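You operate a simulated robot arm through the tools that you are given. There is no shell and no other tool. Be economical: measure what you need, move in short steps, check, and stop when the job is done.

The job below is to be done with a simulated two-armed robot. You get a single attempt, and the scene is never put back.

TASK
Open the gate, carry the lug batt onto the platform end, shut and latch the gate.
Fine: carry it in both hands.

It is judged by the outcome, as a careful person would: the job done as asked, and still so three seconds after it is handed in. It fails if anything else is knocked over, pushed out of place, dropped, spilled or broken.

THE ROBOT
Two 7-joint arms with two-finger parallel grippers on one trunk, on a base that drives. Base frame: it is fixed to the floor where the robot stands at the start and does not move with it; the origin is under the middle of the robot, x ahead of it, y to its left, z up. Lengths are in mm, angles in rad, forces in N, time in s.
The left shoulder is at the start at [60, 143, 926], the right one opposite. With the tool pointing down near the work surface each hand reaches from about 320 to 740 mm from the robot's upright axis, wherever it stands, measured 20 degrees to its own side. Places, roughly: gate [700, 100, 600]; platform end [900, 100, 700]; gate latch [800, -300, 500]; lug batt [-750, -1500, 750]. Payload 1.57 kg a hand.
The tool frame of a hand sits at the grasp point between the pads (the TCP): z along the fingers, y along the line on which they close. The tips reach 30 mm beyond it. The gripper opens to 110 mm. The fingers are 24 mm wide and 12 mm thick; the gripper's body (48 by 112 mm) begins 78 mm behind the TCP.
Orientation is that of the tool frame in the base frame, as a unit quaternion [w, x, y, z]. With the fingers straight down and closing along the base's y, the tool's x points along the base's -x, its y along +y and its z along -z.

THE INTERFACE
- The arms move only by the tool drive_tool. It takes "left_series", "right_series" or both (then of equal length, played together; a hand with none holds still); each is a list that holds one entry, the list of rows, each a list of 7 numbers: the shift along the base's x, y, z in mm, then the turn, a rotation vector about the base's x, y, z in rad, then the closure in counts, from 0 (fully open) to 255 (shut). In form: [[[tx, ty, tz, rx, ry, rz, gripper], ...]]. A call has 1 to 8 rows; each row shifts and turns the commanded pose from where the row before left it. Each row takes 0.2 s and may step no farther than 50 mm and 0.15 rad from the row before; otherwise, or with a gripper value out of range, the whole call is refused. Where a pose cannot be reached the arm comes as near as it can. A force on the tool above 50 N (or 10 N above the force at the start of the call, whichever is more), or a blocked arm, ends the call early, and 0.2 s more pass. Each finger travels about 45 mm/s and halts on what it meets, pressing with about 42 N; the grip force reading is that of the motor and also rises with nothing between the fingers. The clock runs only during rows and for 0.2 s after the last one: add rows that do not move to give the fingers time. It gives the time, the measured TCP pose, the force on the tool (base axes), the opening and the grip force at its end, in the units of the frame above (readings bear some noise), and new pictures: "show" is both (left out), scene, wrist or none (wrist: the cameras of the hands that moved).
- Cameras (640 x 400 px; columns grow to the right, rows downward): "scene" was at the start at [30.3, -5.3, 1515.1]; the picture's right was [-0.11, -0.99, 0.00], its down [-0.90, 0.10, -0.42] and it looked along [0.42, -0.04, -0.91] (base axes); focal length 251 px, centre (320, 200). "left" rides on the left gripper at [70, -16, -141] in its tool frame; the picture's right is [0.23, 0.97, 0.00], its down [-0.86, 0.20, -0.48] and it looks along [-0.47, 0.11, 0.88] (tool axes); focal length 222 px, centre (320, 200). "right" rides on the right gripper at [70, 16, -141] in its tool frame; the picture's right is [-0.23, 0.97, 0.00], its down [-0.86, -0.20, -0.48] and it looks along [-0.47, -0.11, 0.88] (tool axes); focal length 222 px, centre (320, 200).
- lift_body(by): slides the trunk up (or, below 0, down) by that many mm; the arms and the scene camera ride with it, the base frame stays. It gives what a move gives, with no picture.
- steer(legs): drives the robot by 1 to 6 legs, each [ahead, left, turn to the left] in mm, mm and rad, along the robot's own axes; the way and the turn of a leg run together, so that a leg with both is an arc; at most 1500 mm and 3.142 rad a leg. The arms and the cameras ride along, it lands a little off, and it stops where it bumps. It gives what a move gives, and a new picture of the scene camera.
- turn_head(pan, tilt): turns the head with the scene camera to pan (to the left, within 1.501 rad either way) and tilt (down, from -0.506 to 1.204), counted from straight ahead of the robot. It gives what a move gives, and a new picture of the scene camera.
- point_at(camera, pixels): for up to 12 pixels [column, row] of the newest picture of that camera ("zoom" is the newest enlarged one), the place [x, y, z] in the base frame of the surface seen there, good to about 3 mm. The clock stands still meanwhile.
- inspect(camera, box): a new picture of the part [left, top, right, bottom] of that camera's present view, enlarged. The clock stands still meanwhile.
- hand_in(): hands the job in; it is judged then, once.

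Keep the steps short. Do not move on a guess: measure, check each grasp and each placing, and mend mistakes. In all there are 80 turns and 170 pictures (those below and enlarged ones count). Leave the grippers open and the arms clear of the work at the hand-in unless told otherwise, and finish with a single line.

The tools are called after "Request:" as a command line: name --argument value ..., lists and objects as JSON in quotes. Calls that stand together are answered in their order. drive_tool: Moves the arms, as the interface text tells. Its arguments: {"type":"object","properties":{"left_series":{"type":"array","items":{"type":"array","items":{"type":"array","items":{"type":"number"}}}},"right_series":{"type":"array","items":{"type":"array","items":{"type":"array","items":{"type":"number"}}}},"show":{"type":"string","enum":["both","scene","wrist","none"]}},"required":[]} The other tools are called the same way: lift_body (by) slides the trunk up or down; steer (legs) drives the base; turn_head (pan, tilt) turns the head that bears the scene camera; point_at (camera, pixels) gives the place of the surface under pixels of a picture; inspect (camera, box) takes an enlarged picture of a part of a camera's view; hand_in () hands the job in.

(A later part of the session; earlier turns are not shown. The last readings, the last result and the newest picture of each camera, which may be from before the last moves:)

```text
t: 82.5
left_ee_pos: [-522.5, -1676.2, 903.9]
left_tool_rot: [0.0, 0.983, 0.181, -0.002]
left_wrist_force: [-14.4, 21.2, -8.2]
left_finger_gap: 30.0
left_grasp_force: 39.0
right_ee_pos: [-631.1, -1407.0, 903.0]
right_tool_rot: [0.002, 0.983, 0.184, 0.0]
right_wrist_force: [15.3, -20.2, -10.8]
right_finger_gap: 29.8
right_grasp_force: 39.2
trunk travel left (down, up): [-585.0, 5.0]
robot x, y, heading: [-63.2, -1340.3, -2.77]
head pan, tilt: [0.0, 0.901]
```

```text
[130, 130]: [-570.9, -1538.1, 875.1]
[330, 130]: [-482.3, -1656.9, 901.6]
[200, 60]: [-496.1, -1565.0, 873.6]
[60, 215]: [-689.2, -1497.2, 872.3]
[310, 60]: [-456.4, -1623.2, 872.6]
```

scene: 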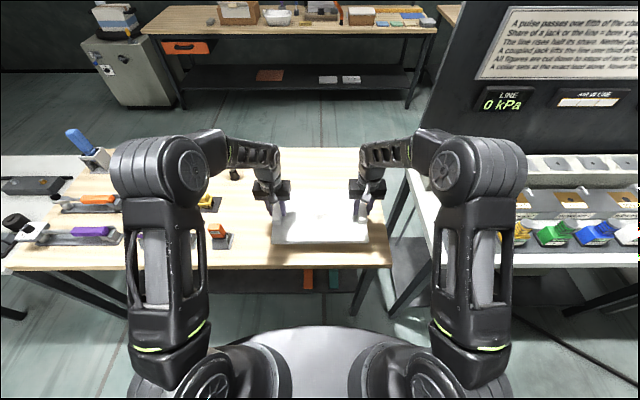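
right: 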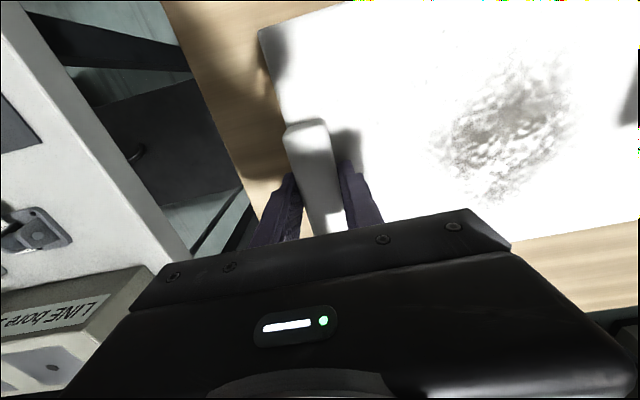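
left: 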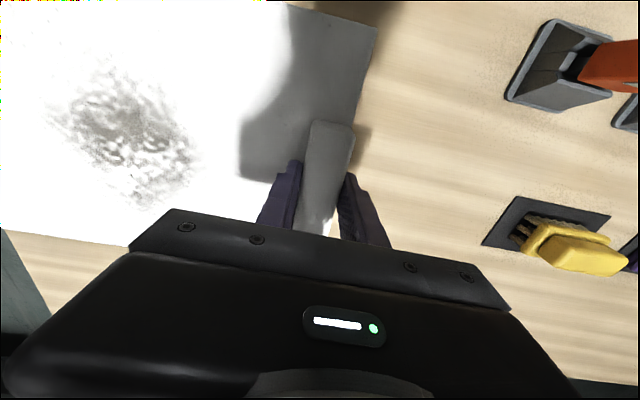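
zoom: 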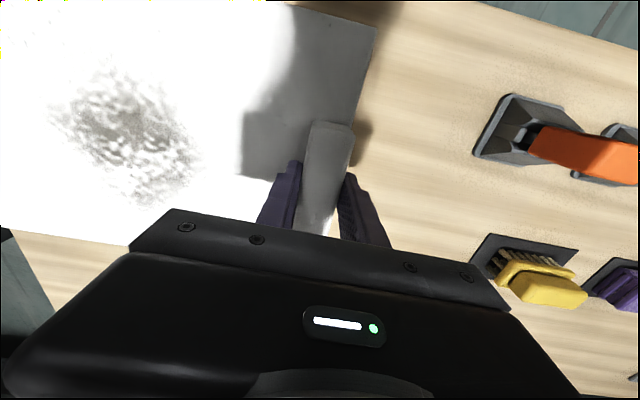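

Grip and level unchanged after the move. I back farther away and turn around (left-hand way, open floor).

Request:
steer --legs '[[-280, 0, 0], [0, 0, 1.0], [0, 0, 1.1], [0, 0, 1.04]]'

Request:
inspect --camera "left" --box '[0, 0, 640, 400]'

```text
t: 92.4
left_ee_pos: [672.1, -906.8, 900.8]
left_tool_rot: [0.002, -0.172, 0.985, -0.001]
left_wrist_force: [7.2, -0.4, -9.0]
left_finger_gap: 29.8
left_grasp_force: 39.4
right_ee_pos: [774.8, -1178.5, 903.0]
right_tool_rot: [-0.001, -0.176, 0.984, 0.001]
right_wrist_force: [-6.8, 0.4, -10.6]
right_finger_gap: 30.0
right_grasp_force: 38.9
trunk travel left (down, up): [-585.0, 5.0]
robot x, y, heading: [207.4, -1237.6, 0.352]
head pan, tilt: [0.0, 0.901]
```

scene: 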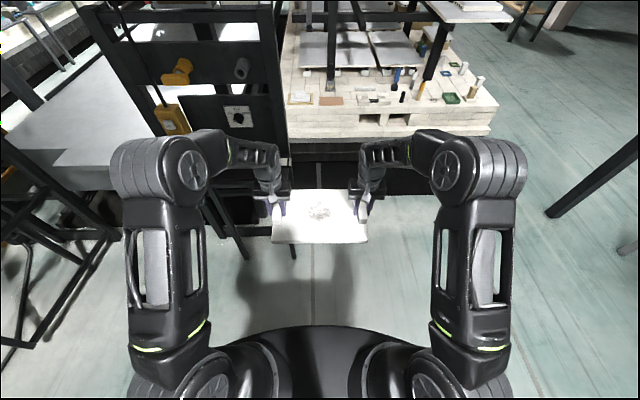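

```text
1.00 times, centred on (320, 200) of left
```

zoom: 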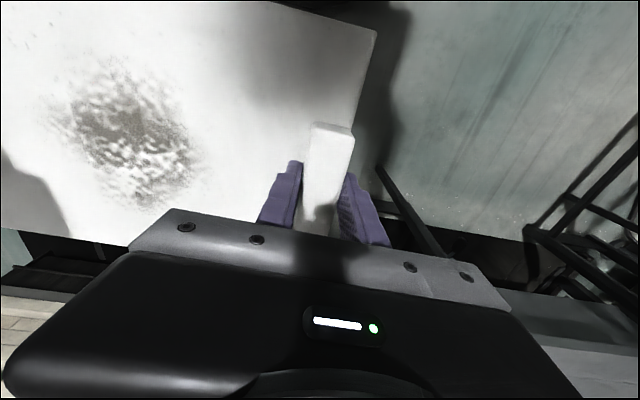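

Grip unchanged. I back 100 mm more and shift left along the front to the gate opening.

Request:
steer --legs '[[-100, 0, 0.016], [0, 500, 0], [0, 495, 0]]'

Request:
turn_head --pan 0 --tilt 0.6

```text
t: 98.6
left_ee_pos: [223.3, -13.0, 901.9]
left_tool_rot: [0.002, -0.173, 0.985, -0.001]
left_wrist_force: [5.5, -0.1, -7.7]
left_finger_gap: 29.8
left_grasp_force: 39.6
right_ee_pos: [327.1, -282.5, 901.7]
right_tool_rot: [-0.001, -0.178, 0.984, 0.002]
right_wrist_force: [-5.8, -0.7, -11.1]
right_finger_gap: 29.9
right_grasp_force: 39.8
trunk travel left (down, up): [-585.0, 5.0]
robot x, y, heading: [-243.5, -345.3, 0.358]
head pan, tilt: [0.0, 0.901]
```

scene: 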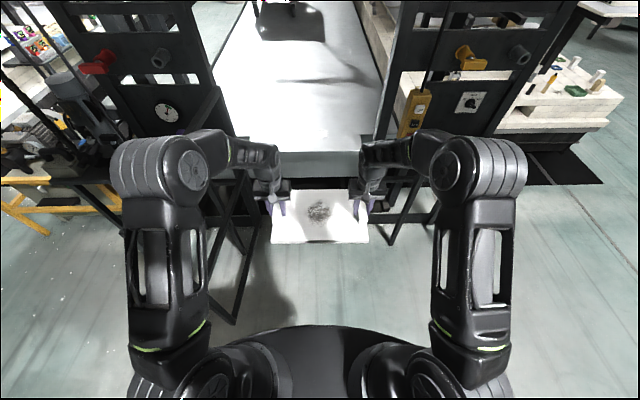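

```text
t: 99.4
left_ee_pos: [224.0, -13.4, 901.3]
left_tool_rot: [0.003, -0.173, 0.985, 0.0]
left_wrist_force: [5.6, 0.1, -8.7]
left_finger_gap: 29.7
left_grasp_force: 39.3
right_ee_pos: [326.9, -283.9, 901.7]
right_tool_rot: [-0.001, -0.177, 0.984, 0.001]
right_wrist_force: [-6.8, -0.3, -9.9]
right_finger_gap: 29.8
right_grasp_force: 38.4
trunk travel left (down, up): [-585.0, 5.0]
robot x, y, heading: [-241.3, -343.1, 0.354]
head pan, tilt: [0.0, 0.6]
```

scene: 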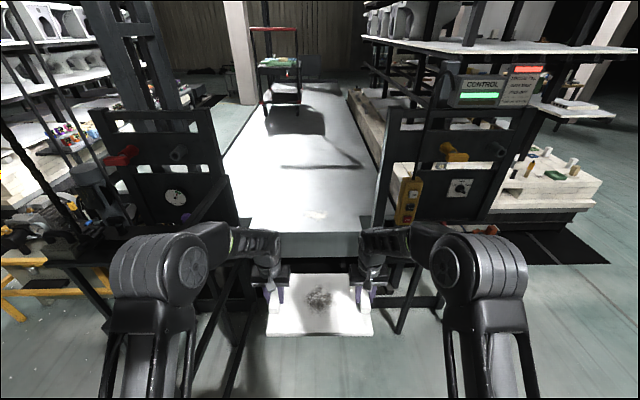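

The platform is straight ahead. I measure its end edge, height, the gate and the elbow clearance.

Request:
point_at --camera "scene" --pixels '[[250, 226], [310, 229], [352, 229], [240, 200], [310, 200], [360, 205], [300, 160], [315, 215], [310, 245], [150, 240], [215, 200], [195, 370]]'

Request:
inspect --camera "scene" --box '[180, 140, 420, 290]'

```text
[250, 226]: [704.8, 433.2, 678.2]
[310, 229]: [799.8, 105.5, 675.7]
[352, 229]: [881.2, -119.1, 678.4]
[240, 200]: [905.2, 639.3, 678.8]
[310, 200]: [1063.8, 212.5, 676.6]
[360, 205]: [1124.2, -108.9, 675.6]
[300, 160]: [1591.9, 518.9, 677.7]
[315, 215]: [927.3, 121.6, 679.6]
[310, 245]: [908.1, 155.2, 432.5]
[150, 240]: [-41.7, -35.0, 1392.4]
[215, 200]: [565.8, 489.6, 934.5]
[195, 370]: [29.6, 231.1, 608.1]
```

```text
2.67 times, centred on (300, 215) of scene
```

zoom: 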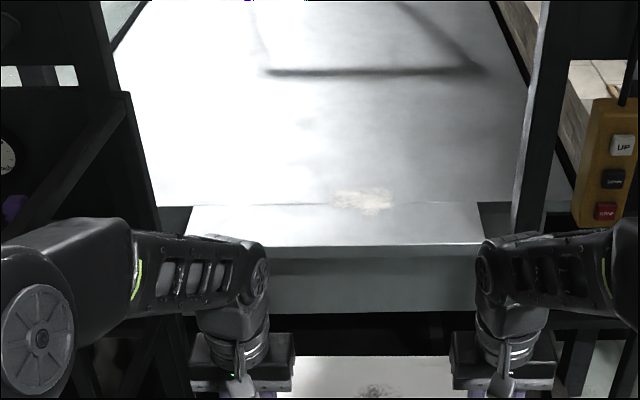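

The platform end edge lies 1130 mm ahead of me at height 678; the opening is clear on both sides. I drive forward 380 mm as the first part.

Request:
steer --legs '[[380, 0, 0.011]]'

```text
t: 101.8
left_ee_pos: [579.3, 134.1, 900.6]
left_tool_rot: [0.001, -0.182, 0.983, -0.001]
left_wrist_force: [7.5, 0.8, -9.0]
left_finger_gap: 30.0
left_grasp_force: 39.3
right_ee_pos: [688.4, -134.8, 901.5]
right_tool_rot: [-0.001, -0.186, 0.983, 0.002]
right_wrist_force: [-6.4, -0.7, -10.5]
right_finger_gap: 29.7
right_grasp_force: 39.1
trunk travel left (down, up): [-585.0, 5.0]
robot x, y, heading: [121.9, -204.1, 0.375]
head pan, tilt: [0.0, 0.6]
```

scene: 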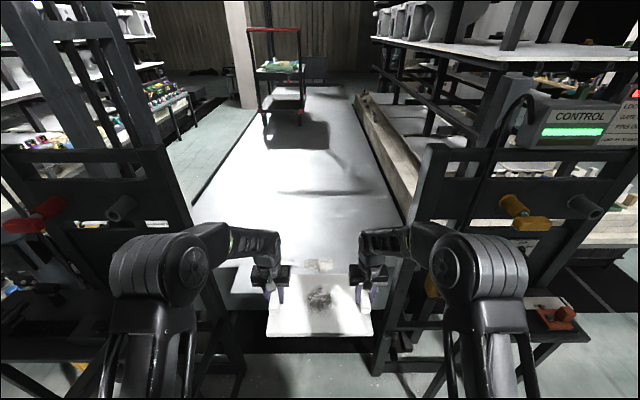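

Level and clear. I check the right elbow's clearance to the post and board before the last stretch.

Request:
point_at --camera "scene" --pixels '[[480, 245], [515, 270], [435, 260], [430, 170], [400, 300], [515, 205], [530, 222], [110, 270], [175, 240], [190, 215], [260, 235]]'

```text
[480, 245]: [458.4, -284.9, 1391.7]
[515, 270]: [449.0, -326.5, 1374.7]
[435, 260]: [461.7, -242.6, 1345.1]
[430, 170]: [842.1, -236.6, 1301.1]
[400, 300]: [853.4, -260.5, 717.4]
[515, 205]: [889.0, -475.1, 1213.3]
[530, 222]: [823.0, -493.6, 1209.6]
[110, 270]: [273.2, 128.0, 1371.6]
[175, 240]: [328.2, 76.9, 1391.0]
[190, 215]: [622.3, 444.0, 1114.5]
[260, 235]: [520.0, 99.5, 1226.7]
```

Right elbow ends up over 150 mm short of the post. I drive 200 mm more.

Request:
steer --legs '[[200, 0, -0.008]]'

Request:
turn_head --pan 0 --tilt 0.85

```text
t: 103.4
left_ee_pos: [769.6, 200.4, 900.0]
left_tool_rot: [0.001, -0.177, 0.984, -0.001]
left_wrist_force: [4.5, 0.1, -10.1]
left_finger_gap: 29.9
left_grasp_force: 39.1
right_ee_pos: [873.7, -70.9, 900.5]
right_tool_rot: [-0.002, -0.181, 0.984, 0.001]
right_wrist_force: [-4.5, 0.5, -8.9]
right_finger_gap: 29.8
right_grasp_force: 39.2
trunk travel left (down, up): [-585.0, 5.0]
robot x, y, heading: [301.2, -136.6, 0.36]
head pan, tilt: [0.0, 0.6]
```

scene: 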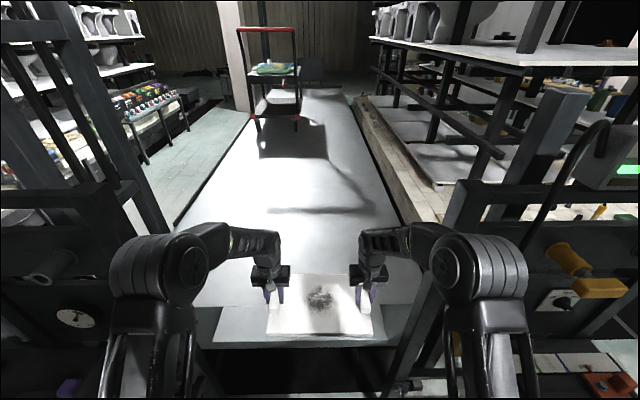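

```text
t: 104.2
left_ee_pos: [770.4, 200.1, 902.4]
left_tool_rot: [0.001, -0.177, 0.984, 0.0]
left_wrist_force: [3.6, -0.9, -11.1]
left_finger_gap: 29.7
left_grasp_force: 39.3
right_ee_pos: [873.3, -70.5, 900.3]
right_tool_rot: [-0.002, -0.18, 0.984, 0.001]
right_wrist_force: [-3.4, 0.4, -7.2]
right_finger_gap: 29.9
right_grasp_force: 39.1
trunk travel left (down, up): [-585.0, 5.0]
robot x, y, heading: [305.1, -133.1, 0.362]
head pan, tilt: [0.0, 0.85]
```

scene: 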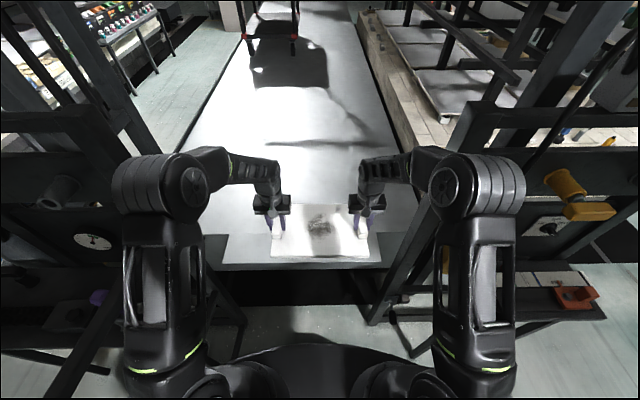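

The batt is over the platform end. Now I move it 80 mm forward and down in slow steps with both arms together.

Request:
drive_tool --left_series '[[[9.4, 3.5, -7, 0, 0, 0, 255], [9.4, 3.5, -7, 0, 0, 0, 255], [9.4, 3.5, -7, 0, 0, 0, 255], [9.4, 3.5, -7, 0, 0, 0, 255], [9.4, 3.5, -7, 0, 0, 0, 255], [9.4, 3.5, -7, 0, 0, 0, 255], [9.4, 3.5, -7, 0, 0, 0, 255], [9.4, 3.5, -7, 0, 0, 0, 255]]]' --right_series '[[[9.4, 3.5, -7, 0, 0, 0, 255], [9.4, 3.5, -7, 0, 0, 0, 255], [9.4, 3.5, -7, 0, 0, 0, 255], [9.4, 3.5, -7, 0, 0, 0, 255], [9.4, 3.5, -7, 0, 0, 0, 255], [9.4, 3.5, -7, 0, 0, 0, 255], [9.4, 3.5, -7, 0, 0, 0, 255], [9.4, 3.5, -7, 0, 0, 0, 255]]]' --show "scene"

```text
t: 106.0
left_ee_pos: [844.8, 227.7, 845.3]
left_tool_rot: [0.001, -0.179, 0.984, 0.0]
left_wrist_force: [3.4, 3.7, -6.4]
left_finger_gap: 29.7
left_grasp_force: 39.1
right_ee_pos: [949.0, -43.6, 846.0]
right_tool_rot: [-0.003, -0.181, 0.983, 0.001]
right_wrist_force: [-3.2, -3.0, -11.9]
right_finger_gap: 29.7
right_grasp_force: 39.0
trunk travel left (down, up): [-585.0, 5.0]
robot x, y, heading: [305.1, -129.8, 0.366]
head pan, tilt: [0.0, 0.85]
```

scene: 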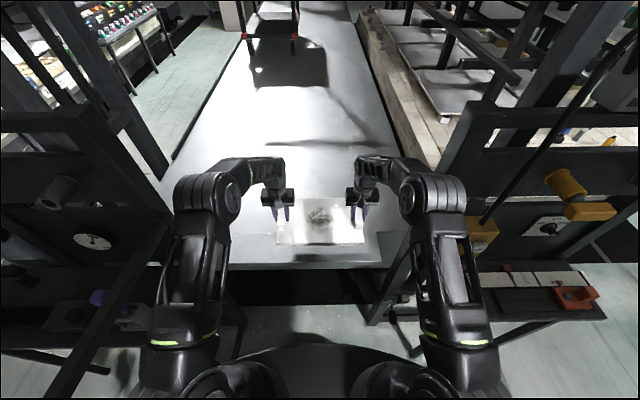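

Going well. Next 30 mm forward and 56 down.

Request:
drive_tool --left_series '[[[9.4, 3.5, -7, 0, 0, 0, 255], [9.4, 3.5, -7, 0, 0, 0, 255], [9.4, 3.5, -7, 0, 0, 0, 255], [0, 0, -7, 0, 0, 0, 255], [0, 0, -7, 0, 0, 0, 255], [0, 0, -7, 0, 0, 0, 255], [0, 0, -7, 0, 0, 0, 255], [0, 0, -7, 0, 0, 0, 255]]]' --right_series '[[[9.4, 3.5, -7, 0, 0, 0, 255], [9.4, 3.5, -7, 0, 0, 0, 255], [9.4, 3.5, -7, 0, 0, 0, 255], [0, 0, -7, 0, 0, 0, 255], [0, 0, -7, 0, 0, 0, 255], [0, 0, -7, 0, 0, 0, 255], [0, 0, -7, 0, 0, 0, 255], [0, 0, -7, 0, 0, 0, 255]]]' --show "wrist"

Request:
point_at --camera "left" --pixels '[[130, 130], [330, 130], [200, 60], [450, 130], [500, 60], [450, 220]]'

Request:
point_at --camera "right" --pixels '[[310, 130], [500, 130], [430, 200], [220, 100], [180, 60], [220, 170]]'

```text
t: 107.8
left_ee_pos: [872.4, 238.6, 790.3]
left_tool_rot: [0.002, -0.176, 0.984, 0.0]
left_wrist_force: [2.0, 0.4, -12.7]
left_finger_gap: 29.8
left_grasp_force: 39.5
right_ee_pos: [977.1, -31.9, 788.8]
right_tool_rot: [-0.002, -0.179, 0.984, 0.001]
right_wrist_force: [-1.7, 0.7, -6.7]
right_finger_gap: 29.9
right_grasp_force: 39.3
trunk travel left (down, up): [-585.0, 5.0]
robot x, y, heading: [305.7, -131.9, 0.356]
head pan, tilt: [0.0, 0.85]
```

right: 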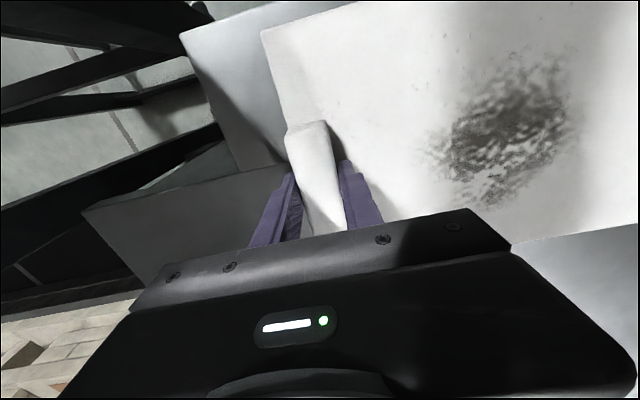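
left: 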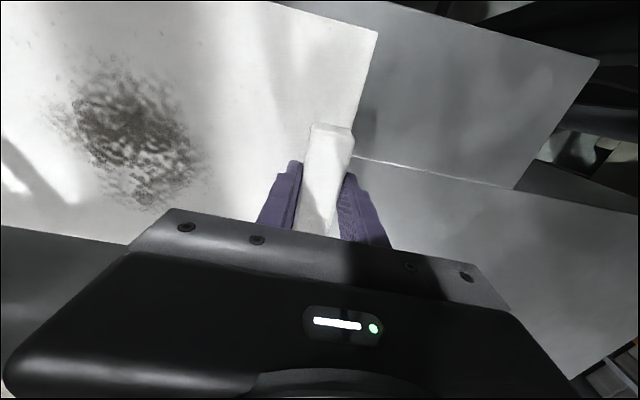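

```text
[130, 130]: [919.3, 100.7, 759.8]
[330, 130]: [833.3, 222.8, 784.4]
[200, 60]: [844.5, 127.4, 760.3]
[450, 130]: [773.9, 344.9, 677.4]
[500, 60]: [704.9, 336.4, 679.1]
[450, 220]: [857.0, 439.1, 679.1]
```

```text
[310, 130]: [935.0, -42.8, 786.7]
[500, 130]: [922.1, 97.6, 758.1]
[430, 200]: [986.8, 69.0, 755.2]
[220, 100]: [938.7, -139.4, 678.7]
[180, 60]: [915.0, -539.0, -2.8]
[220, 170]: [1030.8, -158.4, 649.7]
```

The slab is over solid deck on all sides (deck 677–679). About 61 mm to go: I lower 54 mm, then feel for contact.

Request:
drive_tool --left_series '[[[0, 0, -7, 0, 0, 0, 255], [0, 0, -7, 0, 0, 0, 255], [0, 0, -7, 0, 0, 0, 255], [0, 0, -7, 0, 0, 0, 255], [0, 0, -7, 0, 0, 0, 255], [0, 0, -7, 0, 0, 0, 255], [0, 0, -6, 0, 0, 0, 255], [0, 0, -6, 0, 0, 0, 255]]]' --right_series '[[[0, 0, -7, 0, 0, 0, 255], [0, 0, -7, 0, 0, 0, 255], [0, 0, -7, 0, 0, 0, 255], [0, 0, -7, 0, 0, 0, 255], [0, 0, -7, 0, 0, 0, 255], [0, 0, -7, 0, 0, 0, 255], [0, 0, -6, 0, 0, 0, 255], [0, 0, -5, 0, 0, 0, 255]]]' --show "none"

Request:
drive_tool --left_series '[[[0, 0, -2, 0, 0, 0, 255], [0, 0, -2, 0, 0, 0, 255], [0, 0, -1, 0, 0, 0, 255]]]' --right_series '[[[0, 0, -2, 0, 0, 0, 255], [0, 0, -2, 0, 0, 0, 255], [0, 0, -1, 0, 0, 0, 255]]]' --show "none"

```text
t: 109.6
left_ee_pos: [872.4, 239.3, 735.1]
left_tool_rot: [0.001, -0.177, 0.984, -0.001]
left_wrist_force: [2.9, 0.4, -8.2]
left_finger_gap: 29.6
left_grasp_force: 39.0
right_ee_pos: [978.3, -31.8, 735.4]
right_tool_rot: [-0.002, -0.18, 0.984, 0.001]
right_wrist_force: [-2.9, -1.6, -9.7]
right_finger_gap: 30.0
right_grasp_force: 38.6
trunk travel left (down, up): [-585.0, 5.0]
robot x, y, heading: [306.9, -131.8, 0.366]
head pan, tilt: [0.0, 0.85]
```

```text
t: 110.4
left_ee_pos: [872.9, 237.9, 730.5]
left_tool_rot: [0.002, -0.177, 0.984, -0.001]
left_wrist_force: [-0.2, -2.8, -2.6]
left_finger_gap: 29.8
left_grasp_force: 39.3
right_ee_pos: [977.5, -32.4, 732.3]
right_tool_rot: [0.0, -0.18, 0.984, 0.001]
right_wrist_force: [0.3, 2.5, -12.1]
right_finger_gap: 29.7
right_grasp_force: 39.3
trunk travel left (down, up): [-585.0, 5.0]
robot x, y, heading: [303.5, -131.6, 0.363]
head pan, tilt: [0.0, 0.85]
```

The left side is touching (load fell to −2.6). I lower the right side another 2 mm and both 1 mm.

Request:
drive_tool --left_series '[[[0, 0, 0, 0, 0, 0, 255], [0, 0, -0.5, 0, 0, 0, 255], [0, 0, 0, 0, 0, 0, 255]]]' --right_series '[[[0, 0, -1.5, 0, 0, 0, 255], [0, 0, -1.5, 0, 0, 0, 255], [0, 0, 0, 0, 0, 0, 255]]]' --show "wrist"

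Request:
point_at --camera "left" --pixels '[[130, 130], [200, 60], [300, 60]]'

Request:
point_at --camera "right" --pixels '[[500, 130], [430, 200], [340, 60]]'

```text
t: 111.2
left_ee_pos: [872.5, 237.6, 730.4]
left_tool_rot: [0.004, -0.177, 0.984, -0.001]
left_wrist_force: [7.9, -4.0, -13.6]
left_finger_gap: 29.9
left_grasp_force: 40.0
right_ee_pos: [976.9, -32.6, 730.8]
right_tool_rot: [0.001, -0.181, 0.984, 0.002]
right_wrist_force: [-7.8, -1.9, 13.0]
right_finger_gap: 29.8
right_grasp_force: 39.5
trunk travel left (down, up): [-585.0, 5.0]
robot x, y, heading: [305.4, -133.2, 0.364]
head pan, tilt: [0.0, 0.85]
```

right: 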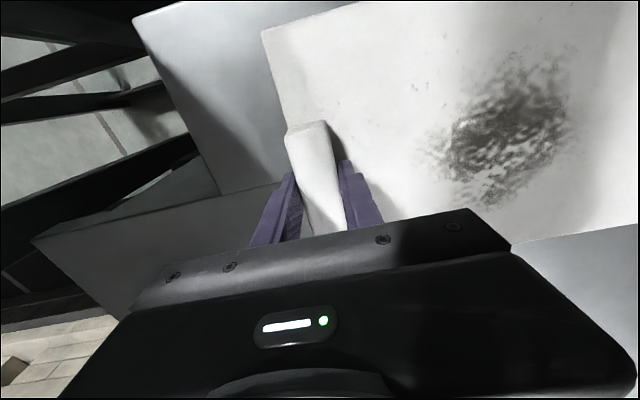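
left: 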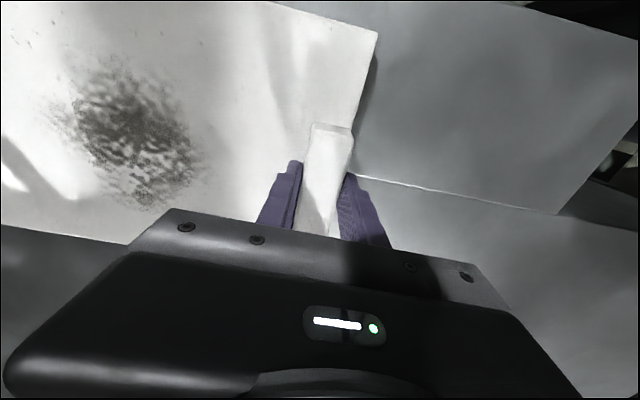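

```text
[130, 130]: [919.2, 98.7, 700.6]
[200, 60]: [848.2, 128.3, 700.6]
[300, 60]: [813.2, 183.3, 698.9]
```

```text
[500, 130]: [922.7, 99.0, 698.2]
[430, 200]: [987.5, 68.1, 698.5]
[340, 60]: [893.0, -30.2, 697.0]
```

The right side presses (+13 N), the left still carries about 13 N and is 2 mm high. I lower the left by 2 mm and ease the right up a touch.

Request:
drive_tool --left_series '[[[0, 0, -1, 0, 0, 0, 255], [0, 0, -1, 0, 0, 0, 255], [0, 0, 0, 0, 0, 0, 255]]]' --right_series '[[[0, 0, 0.5, 0, 0, 0, 255], [0, 0, 0, 0, 0, 0, 255], [0, 0, 0, 0, 0, 0, 255]]]' --show "none"

```text
t: 112.0
left_ee_pos: [871.5, 238.8, 730.4]
left_tool_rot: [0.002, -0.177, 0.984, -0.001]
left_wrist_force: [6.4, -4.6, 0.5]
left_finger_gap: 30.0
left_grasp_force: 39.7
right_ee_pos: [975.9, -32.1, 729.9]
right_tool_rot: [-0.001, -0.181, 0.984, 0.002]
right_wrist_force: [-0.5, 1.7, 8.4]
right_finger_gap: 29.7
right_grasp_force: 39.1
trunk travel left (down, up): [-585.0, 5.0]
robot x, y, heading: [304.2, -131.8, 0.36]
head pan, tilt: [0.0, 0.85]
```

The deck carries the batt now. I open both hands partway, then rise straight up.

Request:
drive_tool --left_series '[[[0, 0, 0, 0, 0, 0, 110], [0, 0, 0, 0, 0, 0, 110], [0, 0, 0, 0, 0, 0, 110], [0, 0, 20, 0, 0, 0, 110], [0, 0, 40, 0, 0, 0, 110], [0, 0, 45, 0, 0, 0, 110], [0, 0, 45, 0, 0, 0, 110]]]' --right_series '[[[0, 0, 0, 0, 0, 0, 110], [0, 0, 0, 0, 0, 0, 110], [0, 0, 0, 0, 0, 0, 110], [0, 0, 20, 0, 0, 0, 110], [0, 0, 40, 0, 0, 0, 110], [0, 0, 45, 0, 0, 0, 110], [0, 0, 45, 0, 0, 0, 110]]]' --show "scene"

Request:
inspect --camera "scene" --box '[200, 140, 440, 290]'

Request:
point_at --camera "zoom" --pixels '[[320, 180], [220, 235], [330, 235], [430, 230]]'

```text
t: 113.6
left_ee_pos: [870.6, 236.6, 882.7]
left_tool_rot: [0.002, -0.177, 0.984, -0.001]
left_wrist_force: [-0.1, 0.9, 0.4]
left_finger_gap: 62.7
left_grasp_force: 0.1
right_ee_pos: [975.0, -28.8, 880.7]
right_tool_rot: [-0.001, -0.181, 0.984, 0.001]
right_wrist_force: [-0.2, 0.4, 0.1]
right_finger_gap: 62.5
right_grasp_force: 0.1
trunk travel left (down, up): [-585.0, 5.0]
robot x, y, heading: [308.4, -132.7, 0.364]
head pan, tilt: [0.0, 0.85]
```

scene: 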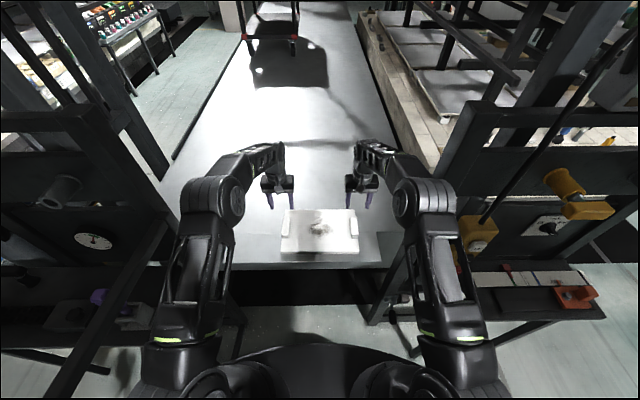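

```text
2.67 times, centred on (320, 215) of scene
```

zoom: 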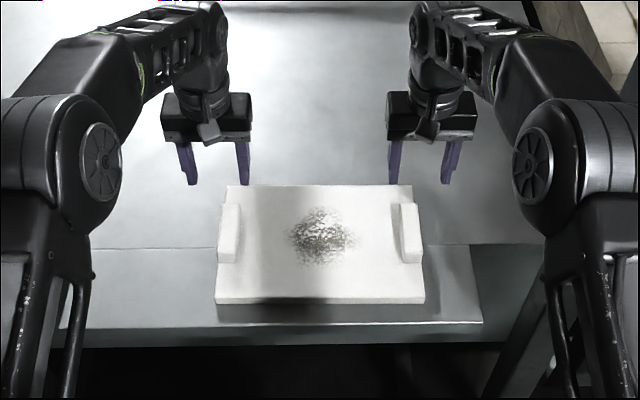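

```text
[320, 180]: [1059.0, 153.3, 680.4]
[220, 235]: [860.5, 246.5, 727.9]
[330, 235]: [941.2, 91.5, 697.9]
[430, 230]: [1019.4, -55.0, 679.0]
```

The batt lies flat and well on the platform end, square and clear of the gate line. I retract both hands while closing the left, then back out of the gateway.

Request:
drive_tool --left_series '[[[-28, -10.7, 7, 0, 0, 0, 255], [-28, -10.7, 7, 0, 0, 0, 255], [-28, -10.7, 7, 0, 0, 0, 255], [-28, -10.7, 7, 0, 0, 0, 255], [-28, -10.7, 7, 0, 0, 0, 255], [-28, -10.7, 7, 0, 0, 0, 255], [-28, -10.7, 7, 0, 0, 0, 255], [-28, -10.7, 7, 0, 0, 0, 255]]]' --right_series '[[[-24, -9, 12, 0, 0, 0, 0], [-24, -9, 12, 0, 0, 0, 0], [-24, -9, 12, 0, 0, 0, 0], [-24, -9, 12, 0, 0, 0, 0], [-24, -9, 12, 0, 0, 0, 0], [-24, -9, 12, 0, 0, 0, 0], [-24, -9, 12, 0, 0, 0, 0], [-24, -9, 12, 0, 0, 0, 0]]]' --show "none"

Request:
steer --legs '[[-700, 0, 0]]'

Request:
turn_head --pan 0.35 --tilt 0.6

```text
t: 115.4
left_ee_pos: [647.8, 151.6, 935.2]
left_tool_rot: [0.003, -0.176, 0.984, 0.0]
left_wrist_force: [-0.4, 0.0, 0.4]
left_finger_gap: 0.0
left_grasp_force: 21.1
right_ee_pos: [783.6, -106.2, 977.1]
right_tool_rot: [0.0, -0.18, 0.984, 0.002]
right_wrist_force: [-0.1, 0.4, -1.0]
right_finger_gap: 109.8
right_grasp_force: 0.1
trunk travel left (down, up): [-585.0, 5.0]
robot x, y, heading: [304.6, -130.6, 0.365]
head pan, tilt: [0.0, 0.85]
```

```text
t: 119.2
left_ee_pos: [1.8, -93.5, 935.3]
left_tool_rot: [0.003, -0.175, 0.985, -0.001]
left_wrist_force: [-0.1, 0.3, -0.2]
left_finger_gap: 0.0
left_grasp_force: 20.6
right_ee_pos: [136.1, -352.1, 975.7]
right_tool_rot: [-0.001, -0.18, 0.984, 0.002]
right_wrist_force: [-0.3, -0.4, 0.7]
right_finger_gap: 109.8
right_grasp_force: 0.0
trunk travel left (down, up): [-585.0, 5.0]
robot x, y, heading: [-344.5, -377.5, 0.361]
head pan, tilt: [0.0, 0.85]
```

scene: 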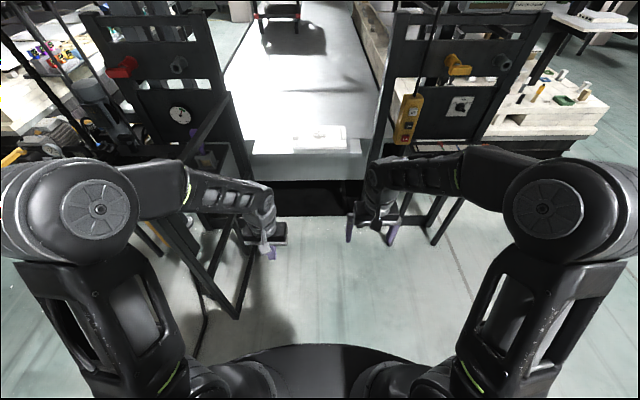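

```text
t: 120.0
left_ee_pos: [1.0, -94.5, 935.5]
left_tool_rot: [0.003, -0.175, 0.985, 0.0]
left_wrist_force: [-0.6, -0.5, -0.1]
left_finger_gap: 0.0
left_grasp_force: 21.1
right_ee_pos: [136.5, -352.5, 976.0]
right_tool_rot: [-0.002, -0.179, 0.984, 0.002]
right_wrist_force: [-0.1, 0.4, -0.3]
right_finger_gap: 110.0
right_grasp_force: 0.0
trunk travel left (down, up): [-585.0, 5.0]
robot x, y, heading: [-347.2, -379.9, 0.36]
head pan, tilt: [0.351, 0.6]
```

scene: 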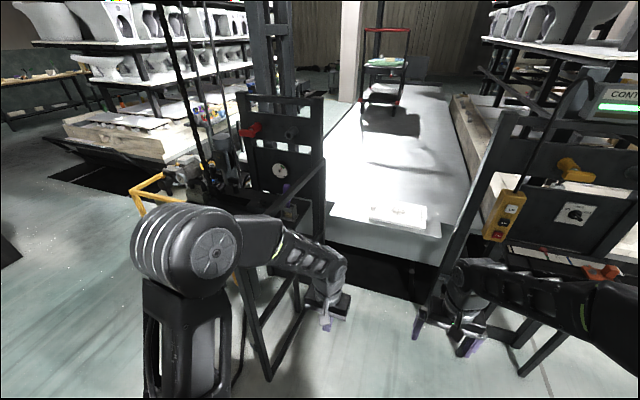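

Out of the gateway. I measure the gate's edge to plan pushing it shut from its outer side.

Request:
point_at --camera "scene" --pixels '[[265, 370], [250, 320], [300, 190], [310, 180], [270, 378], [243, 290], [400, 215], [300, 260], [238, 370]]'

Request:
steer --legs '[[-40, 250, 0]]'

```text
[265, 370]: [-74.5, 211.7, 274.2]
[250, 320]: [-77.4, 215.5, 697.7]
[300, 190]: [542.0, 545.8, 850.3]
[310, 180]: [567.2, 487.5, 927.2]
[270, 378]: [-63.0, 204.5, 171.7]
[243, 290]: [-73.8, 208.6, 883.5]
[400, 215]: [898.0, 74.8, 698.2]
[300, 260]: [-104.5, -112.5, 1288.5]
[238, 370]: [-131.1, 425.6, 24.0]
```

```text
t: 121.9
left_ee_pos: [-125.4, 127.7, 936.3]
left_tool_rot: [0.003, -0.177, 0.984, -0.001]
left_wrist_force: [-0.1, 0.3, 0.0]
left_finger_gap: 0.0
left_grasp_force: 21.3
right_ee_pos: [9.8, -129.9, 975.2]
right_tool_rot: [-0.001, -0.18, 0.984, 0.001]
right_wrist_force: [-0.7, -0.2, 0.0]
right_finger_gap: 109.9
right_grasp_force: 0.0
trunk travel left (down, up): [-585.0, 5.0]
robot x, y, heading: [-469.1, -155.2, 0.359]
head pan, tilt: [0.351, 0.6]
```

scene: 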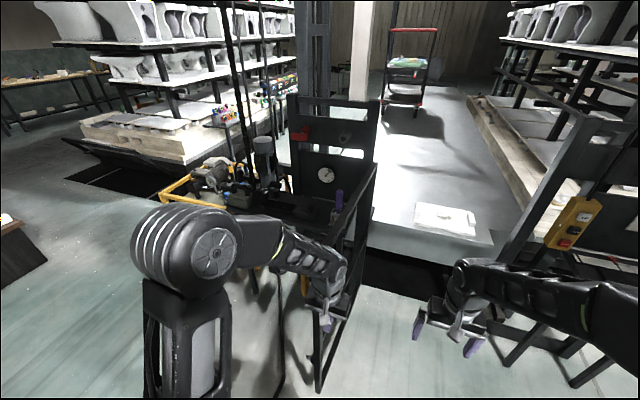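

The gate edge is at (-77,212). I take the left hand around the edge to the outer side, to about (-10,335).

Request:
drive_tool --left_series '[[[-22, 41, 0, 0, 0, 0, 255], [-22, 41, 0, 0, 0, 0, 255], [-21, 40, 0, 0, 0, 0, 255], [23, 30, 0, 0, 0, 0, 255], [23, 30, 0, 0, 0, 0, 255], [24, 30, 0, 0, 0, 0, 255]]]'

```text
t: 123.3
left_ee_pos: [-119.4, 340.1, 936.4]
left_tool_rot: [0.002, -0.176, 0.984, 0.0]
left_wrist_force: [-0.3, 0.4, -0.3]
left_finger_gap: 0.2
left_grasp_force: 21.0
right_ee_pos: [10.7, -130.2, 975.3]
right_tool_rot: [-0.001, -0.18, 0.984, 0.001]
right_wrist_force: [0.4, 0.8, -0.1]
right_finger_gap: 110.0
right_grasp_force: 0.0
trunk travel left (down, up): [-585.0, 5.0]
robot x, y, heading: [-464.8, -157.3, 0.362]
head pan, tilt: [0.351, 0.6]
```

scene: 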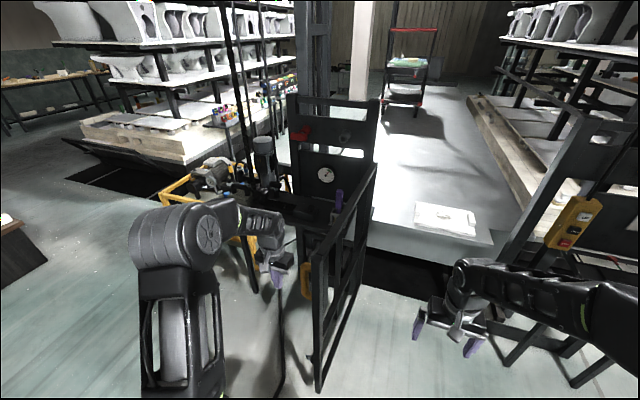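
left: 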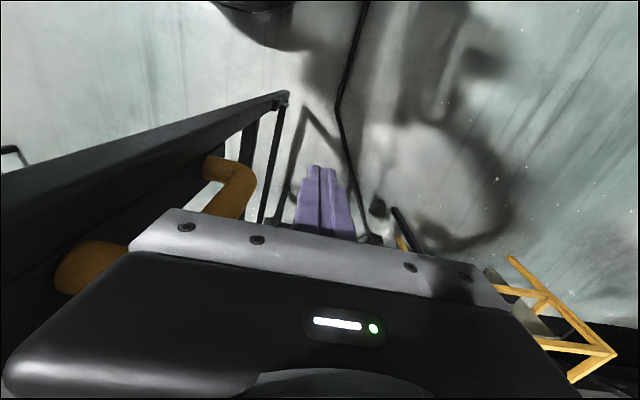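

The hand is outside, near the handle. I go in along the gate and start sweeping it shut.

Request:
drive_tool --left_series '[[[37, -2, 0, 0, 0, 0, 255], [37, -2, 0, 0, 0, 0, 255], [36, -1, 0, 0, 0, 0, 255], [6.4, -42, 0, 0, 0, 0, 255], [9.3, -41.5, 0, 0, 0, 0, 255], [12.1, -40.8, 0, 0, 0, 0, 255], [15, -39.7, 0, 0, 0, 0, 255]]]'

```text
t: 124.9
left_ee_pos: [34.3, 169.9, 935.6]
left_tool_rot: [0.002, -0.177, 0.984, -0.001]
left_wrist_force: [-1.1, 0.2, -0.2]
left_finger_gap: 0.1
left_grasp_force: 21.0
right_ee_pos: [11.6, -131.4, 975.0]
right_tool_rot: [-0.001, -0.181, 0.983, 0.002]
right_wrist_force: [-0.1, -0.1, -0.5]
right_finger_gap: 109.8
right_grasp_force: 0.0
trunk travel left (down, up): [-585.0, 5.0]
robot x, y, heading: [-472.2, -157.1, 0.365]
head pan, tilt: [0.351, 0.6]
```

scene: 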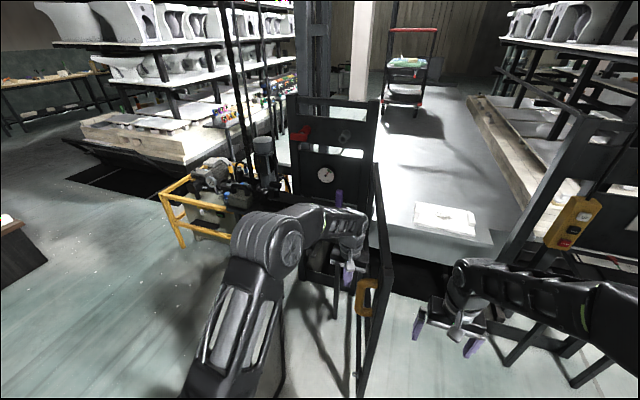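
left: 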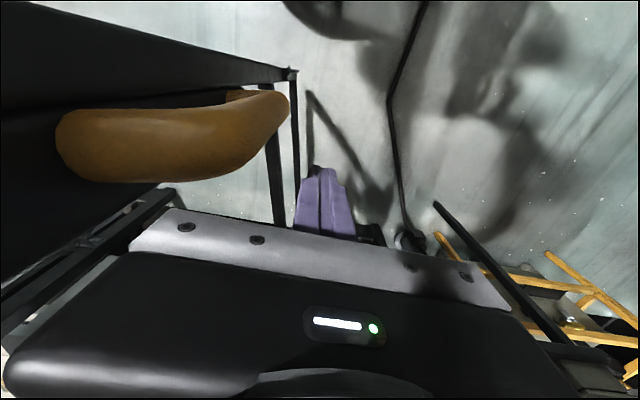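

The gate follows. I sweep on four more steps.

Request:
drive_tool --left_series '[[[17.6, -38.7, 0, 0, 0, 0, 255], [20.4, -37.3, 0, 0, 0, 0, 255], [22.9, -35.8, 0, 0, 0, 0, 255], [25.4, -34.2, 0, 0, 0, 0, 255]]]' --show "scene"

```text
t: 125.9
left_ee_pos: [122.3, 21.9, 936.9]
left_tool_rot: [0.002, -0.176, 0.984, 0.0]
left_wrist_force: [-0.6, 0.1, -0.1]
left_finger_gap: 0.0
left_grasp_force: 21.0
right_ee_pos: [10.9, -131.7, 975.9]
right_tool_rot: [-0.001, -0.18, 0.984, 0.002]
right_wrist_force: [-0.1, 0.3, -0.7]
right_finger_gap: 109.9
right_grasp_force: 0.2
trunk travel left (down, up): [-585.0, 5.0]
robot x, y, heading: [-471.8, -153.7, 0.366]
head pan, tilt: [0.351, 0.6]
```

scene: 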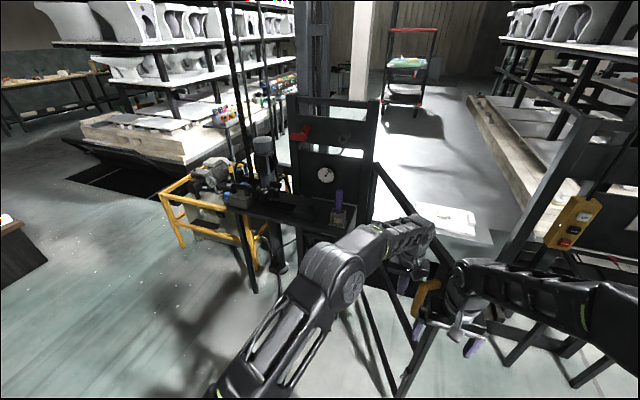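

The gate is about halfway. Now the base carries the hand on: ahead 204 and right 291, along the chord of the arc.

Request:
steer --legs '[[204, -291, 0]]'

```text
t: 128.2
left_ee_pos: [411.7, -183.2, 936.7]
left_tool_rot: [0.002, -0.172, 0.985, -0.001]
left_wrist_force: [0.0, 0.9, 0.2]
left_finger_gap: 0.0
left_grasp_force: 21.0
right_ee_pos: [302.2, -336.0, 975.5]
right_tool_rot: [-0.001, -0.176, 0.984, 0.001]
right_wrist_force: [0.3, -0.6, 0.3]
right_finger_gap: 109.9
right_grasp_force: 0.0
trunk travel left (down, up): [-585.0, 5.0]
robot x, y, heading: [-176.3, -354.1, 0.357]
head pan, tilt: [0.351, 0.6]
```

scene: 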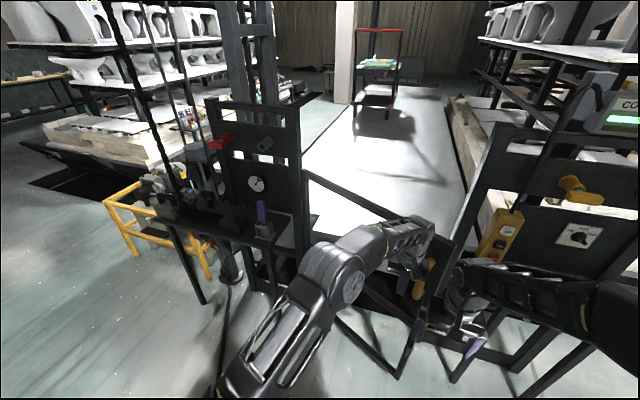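

Now I push straight ahead 270 mm.

Request:
steer --legs '[[270, 0, 0.008]]'

Request:
turn_head --pan 0 --tilt 0.7

```text
t: 130.1
left_ee_pos: [667.9, -81.4, 935.7]
left_tool_rot: [0.001, -0.177, 0.984, 0.001]
left_wrist_force: [-0.2, 0.0, 0.7]
left_finger_gap: 0.2
left_grasp_force: 21.0
right_ee_pos: [558.7, -235.2, 975.3]
right_tool_rot: [-0.001, -0.181, 0.983, 0.001]
right_wrist_force: [0.5, 0.9, -0.2]
right_finger_gap: 109.8
right_grasp_force: 0.2
trunk travel left (down, up): [-585.0, 5.0]
robot x, y, heading: [76.8, -257.8, 0.364]
head pan, tilt: [0.351, 0.6]
```

scene: 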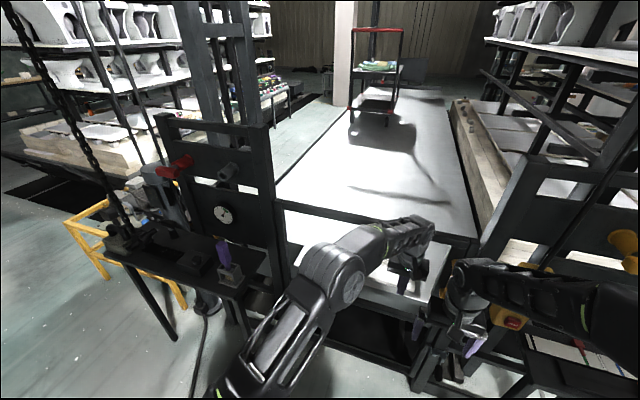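

```text
t: 130.9
left_ee_pos: [666.8, -82.1, 935.9]
left_tool_rot: [0.003, -0.177, 0.984, 0.0]
left_wrist_force: [-0.5, 0.2, 0.7]
left_finger_gap: 0.0
left_grasp_force: 21.7
right_ee_pos: [557.7, -235.9, 975.2]
right_tool_rot: [-0.001, -0.181, 0.983, 0.002]
right_wrist_force: [-0.1, 0.5, -0.2]
right_finger_gap: 110.0
right_grasp_force: 0.1
trunk travel left (down, up): [-585.0, 5.0]
robot x, y, heading: [78.6, -261.8, 0.365]
head pan, tilt: [0.0, 0.7]
```

scene: 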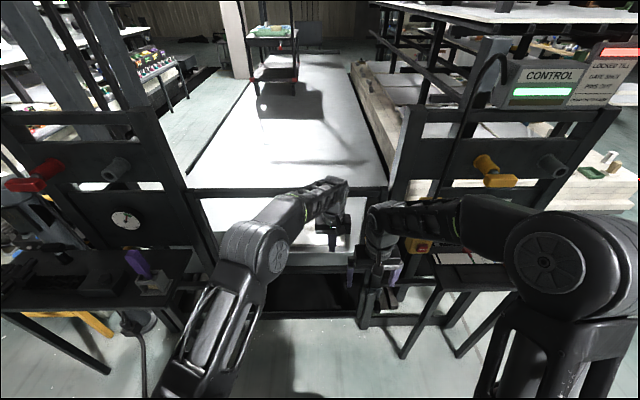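

Nearly shut. The last bit I push with the arm in small steps, which stop on force.

Request:
drive_tool --left_series '[[[14, 5.4, 0, 0, 0, 0, 255], [14, 5.4, 0, 0, 0, 0, 255], [14, 5.4, 0, 0, 0, 0, 255], [14, 5.4, 0, 0, 0, 0, 255], [9.4, 3.6, 0, 0, 0, 0, 255], [9.4, 3.6, 0, 0, 0, 0, 255], [4.7, 1.8, 0, 0, 0, 0, 255]]]' --show "scene"

Request:
inspect --camera "scene" --box '[300, 170, 460, 330]'

```text
t: 132.5
left_ee_pos: [709.4, -64.1, 934.9]
left_tool_rot: [0.005, -0.177, 0.984, -0.001]
left_wrist_force: [0.7, -0.2, 0.8]
left_finger_gap: 0.0
left_grasp_force: 21.5
left hand out of reach, approached as far as the arm can: row 4, 5, 6, 7
right_ee_pos: [558.2, -236.0, 975.3]
right_tool_rot: [-0.002, -0.181, 0.983, 0.001]
right_wrist_force: [0.5, -0.3, -0.1]
right_finger_gap: 110.0
right_grasp_force: 0.0
trunk travel left (down, up): [-585.0, 5.0]
robot x, y, heading: [79.8, -263.8, 0.363]
head pan, tilt: [0.0, 0.7]
```

scene: 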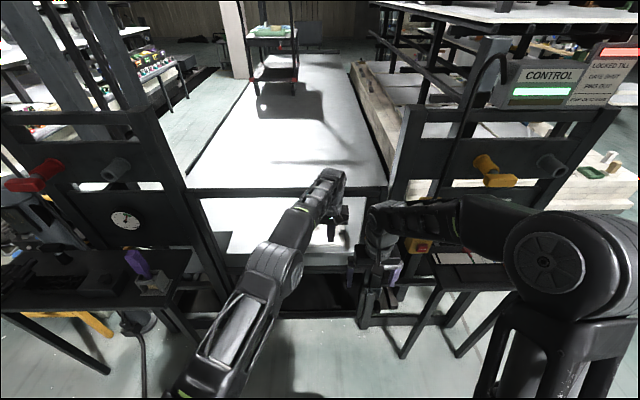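

```text
2.50 times, centred on (380, 250) of scene
```

zoom: 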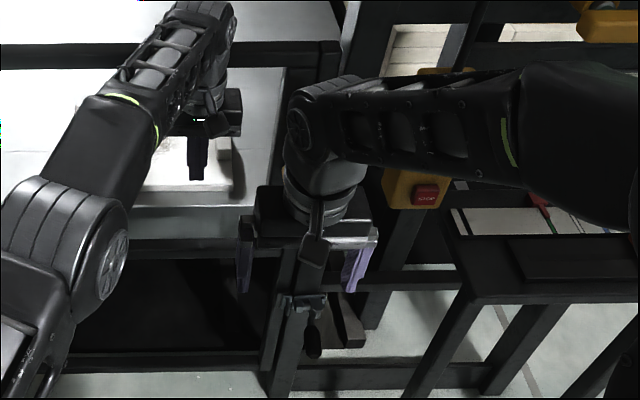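

The arm is at its reach. I nudge the base forward 28 mm and read the force.

Request:
steer --legs '[[28, 0, 0]]'

Request:
inspect --camera "scene" --box '[340, 260, 400, 310]'

```text
t: 133.5
left_ee_pos: [730.0, -56.4, 933.9]
left_tool_rot: [-0.003, -0.18, 0.984, 0.0]
left_wrist_force: [0.5, -0.1, 0.2]
left_finger_gap: 0.0
left_grasp_force: 21.3
right_ee_pos: [582.9, -227.0, 974.8]
right_tool_rot: [-0.001, -0.18, 0.984, 0.001]
right_wrist_force: [0.0, 0.2, -0.3]
right_finger_gap: 109.9
right_grasp_force: 0.0
trunk travel left (down, up): [-585.0, 5.0]
robot x, y, heading: [101.2, -251.7, 0.364]
head pan, tilt: [0.0, 0.7]
stopped in leg 1: the force on the tool passed its limit (the readings are from after the stop); the commanded pose is now the measured one
```

scene: 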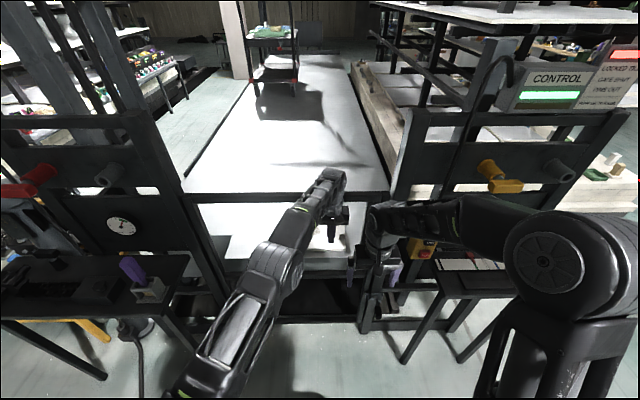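

```text
8.00 times, centred on (370, 285) of scene
```

zoom: 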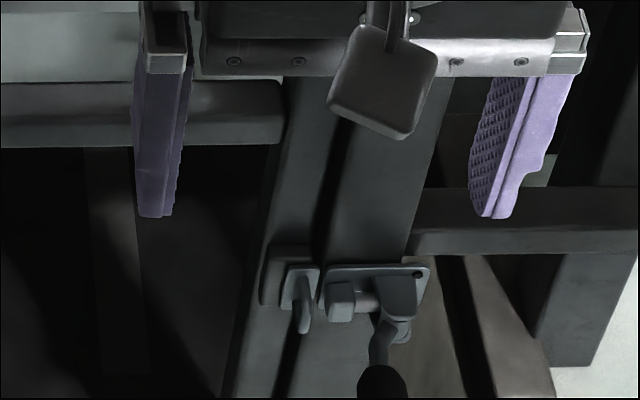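

Contact force shows the gate is on its stop; the staple lies next to the bolt nose as at the start. I measure the latch parts and take the left hand off the gate.

Request:
point_at --camera "zoom" --pixels '[[302, 315], [340, 302], [400, 292], [365, 300], [385, 345], [383, 385], [300, 280], [360, 275], [270, 275], [360, 220], [300, 200]]'

Request:
drive_tool --left_series '[[[-28, -10.7, 0, 0, 0, 0, 255], [-28, -10.7, 0, 0, 0, 0, 255], [-28, -10.7, 0, 0, 0, 0, 255], [-28, -10.7, 0, 0, 0, 0, 255], [-28, -10.7, 0, 0, 0, 0, 255], [-28, -10.7, 0, 0, 0, 0, 255], [-28, 15, 0, 0, 0, 0, 255], [-28, 30, 0, 0, 0, 0, 255]]]' --right_series '[[[-28, -10.7, 0, 0, 0, 0, 0], [-28, -10.7, 0, 0, 0, 0, 0], [-28, -20, 0, 0, 0, 0, 0], [0, -30, 0, 0, 0, 0, 0], [5, -30, 0, 0, 0, 0, 0], [0, 0, 0, 0, 0, 0, 0], [0, 0, 0, 0, 0, 0, 0], [0, 0, 0, 0, 0, 0, 0]]]' --show "scene"

Request:
inspect --camera "scene" --box '[340, 260, 404, 310]'

```text
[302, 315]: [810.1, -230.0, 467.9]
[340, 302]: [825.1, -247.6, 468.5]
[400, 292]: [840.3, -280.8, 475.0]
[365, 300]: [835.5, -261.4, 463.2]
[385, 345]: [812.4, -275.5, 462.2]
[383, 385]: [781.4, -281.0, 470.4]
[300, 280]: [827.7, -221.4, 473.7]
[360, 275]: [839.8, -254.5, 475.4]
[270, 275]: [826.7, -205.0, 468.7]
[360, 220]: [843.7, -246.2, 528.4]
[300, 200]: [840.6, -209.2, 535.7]
```

```text
t: 135.3
left_ee_pos: [505.6, -74.5, 933.9]
left_tool_rot: [-0.003, -0.18, 0.984, -0.001]
left_wrist_force: [-0.3, -0.4, 0.2]
left_finger_gap: 0.0
left_grasp_force: 21.3
right_ee_pos: [503.3, -329.4, 976.1]
right_tool_rot: [-0.001, -0.18, 0.984, 0.001]
right_wrist_force: [0.4, 0.5, -0.9]
right_finger_gap: 110.1
right_grasp_force: 0.1
trunk travel left (down, up): [-585.0, 5.0]
robot x, y, heading: [105.1, -254.1, 0.36]
head pan, tilt: [0.0, 0.7]
```

scene: 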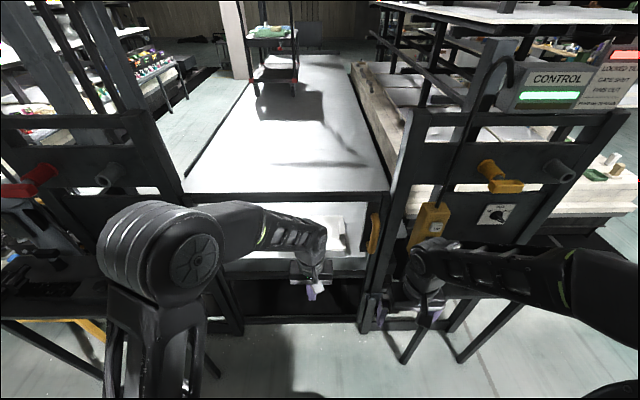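

```text
8.00 times, centred on (372, 285) of scene
```

zoom: 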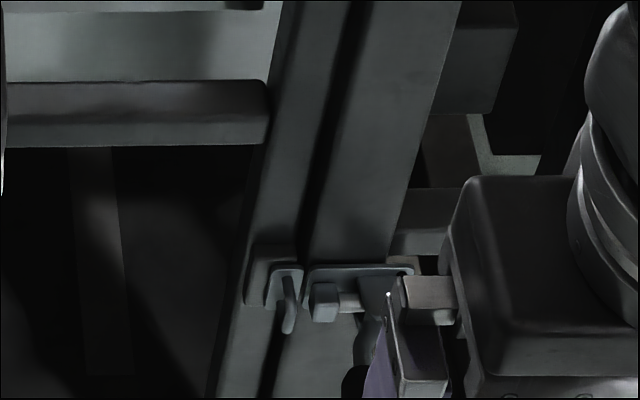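

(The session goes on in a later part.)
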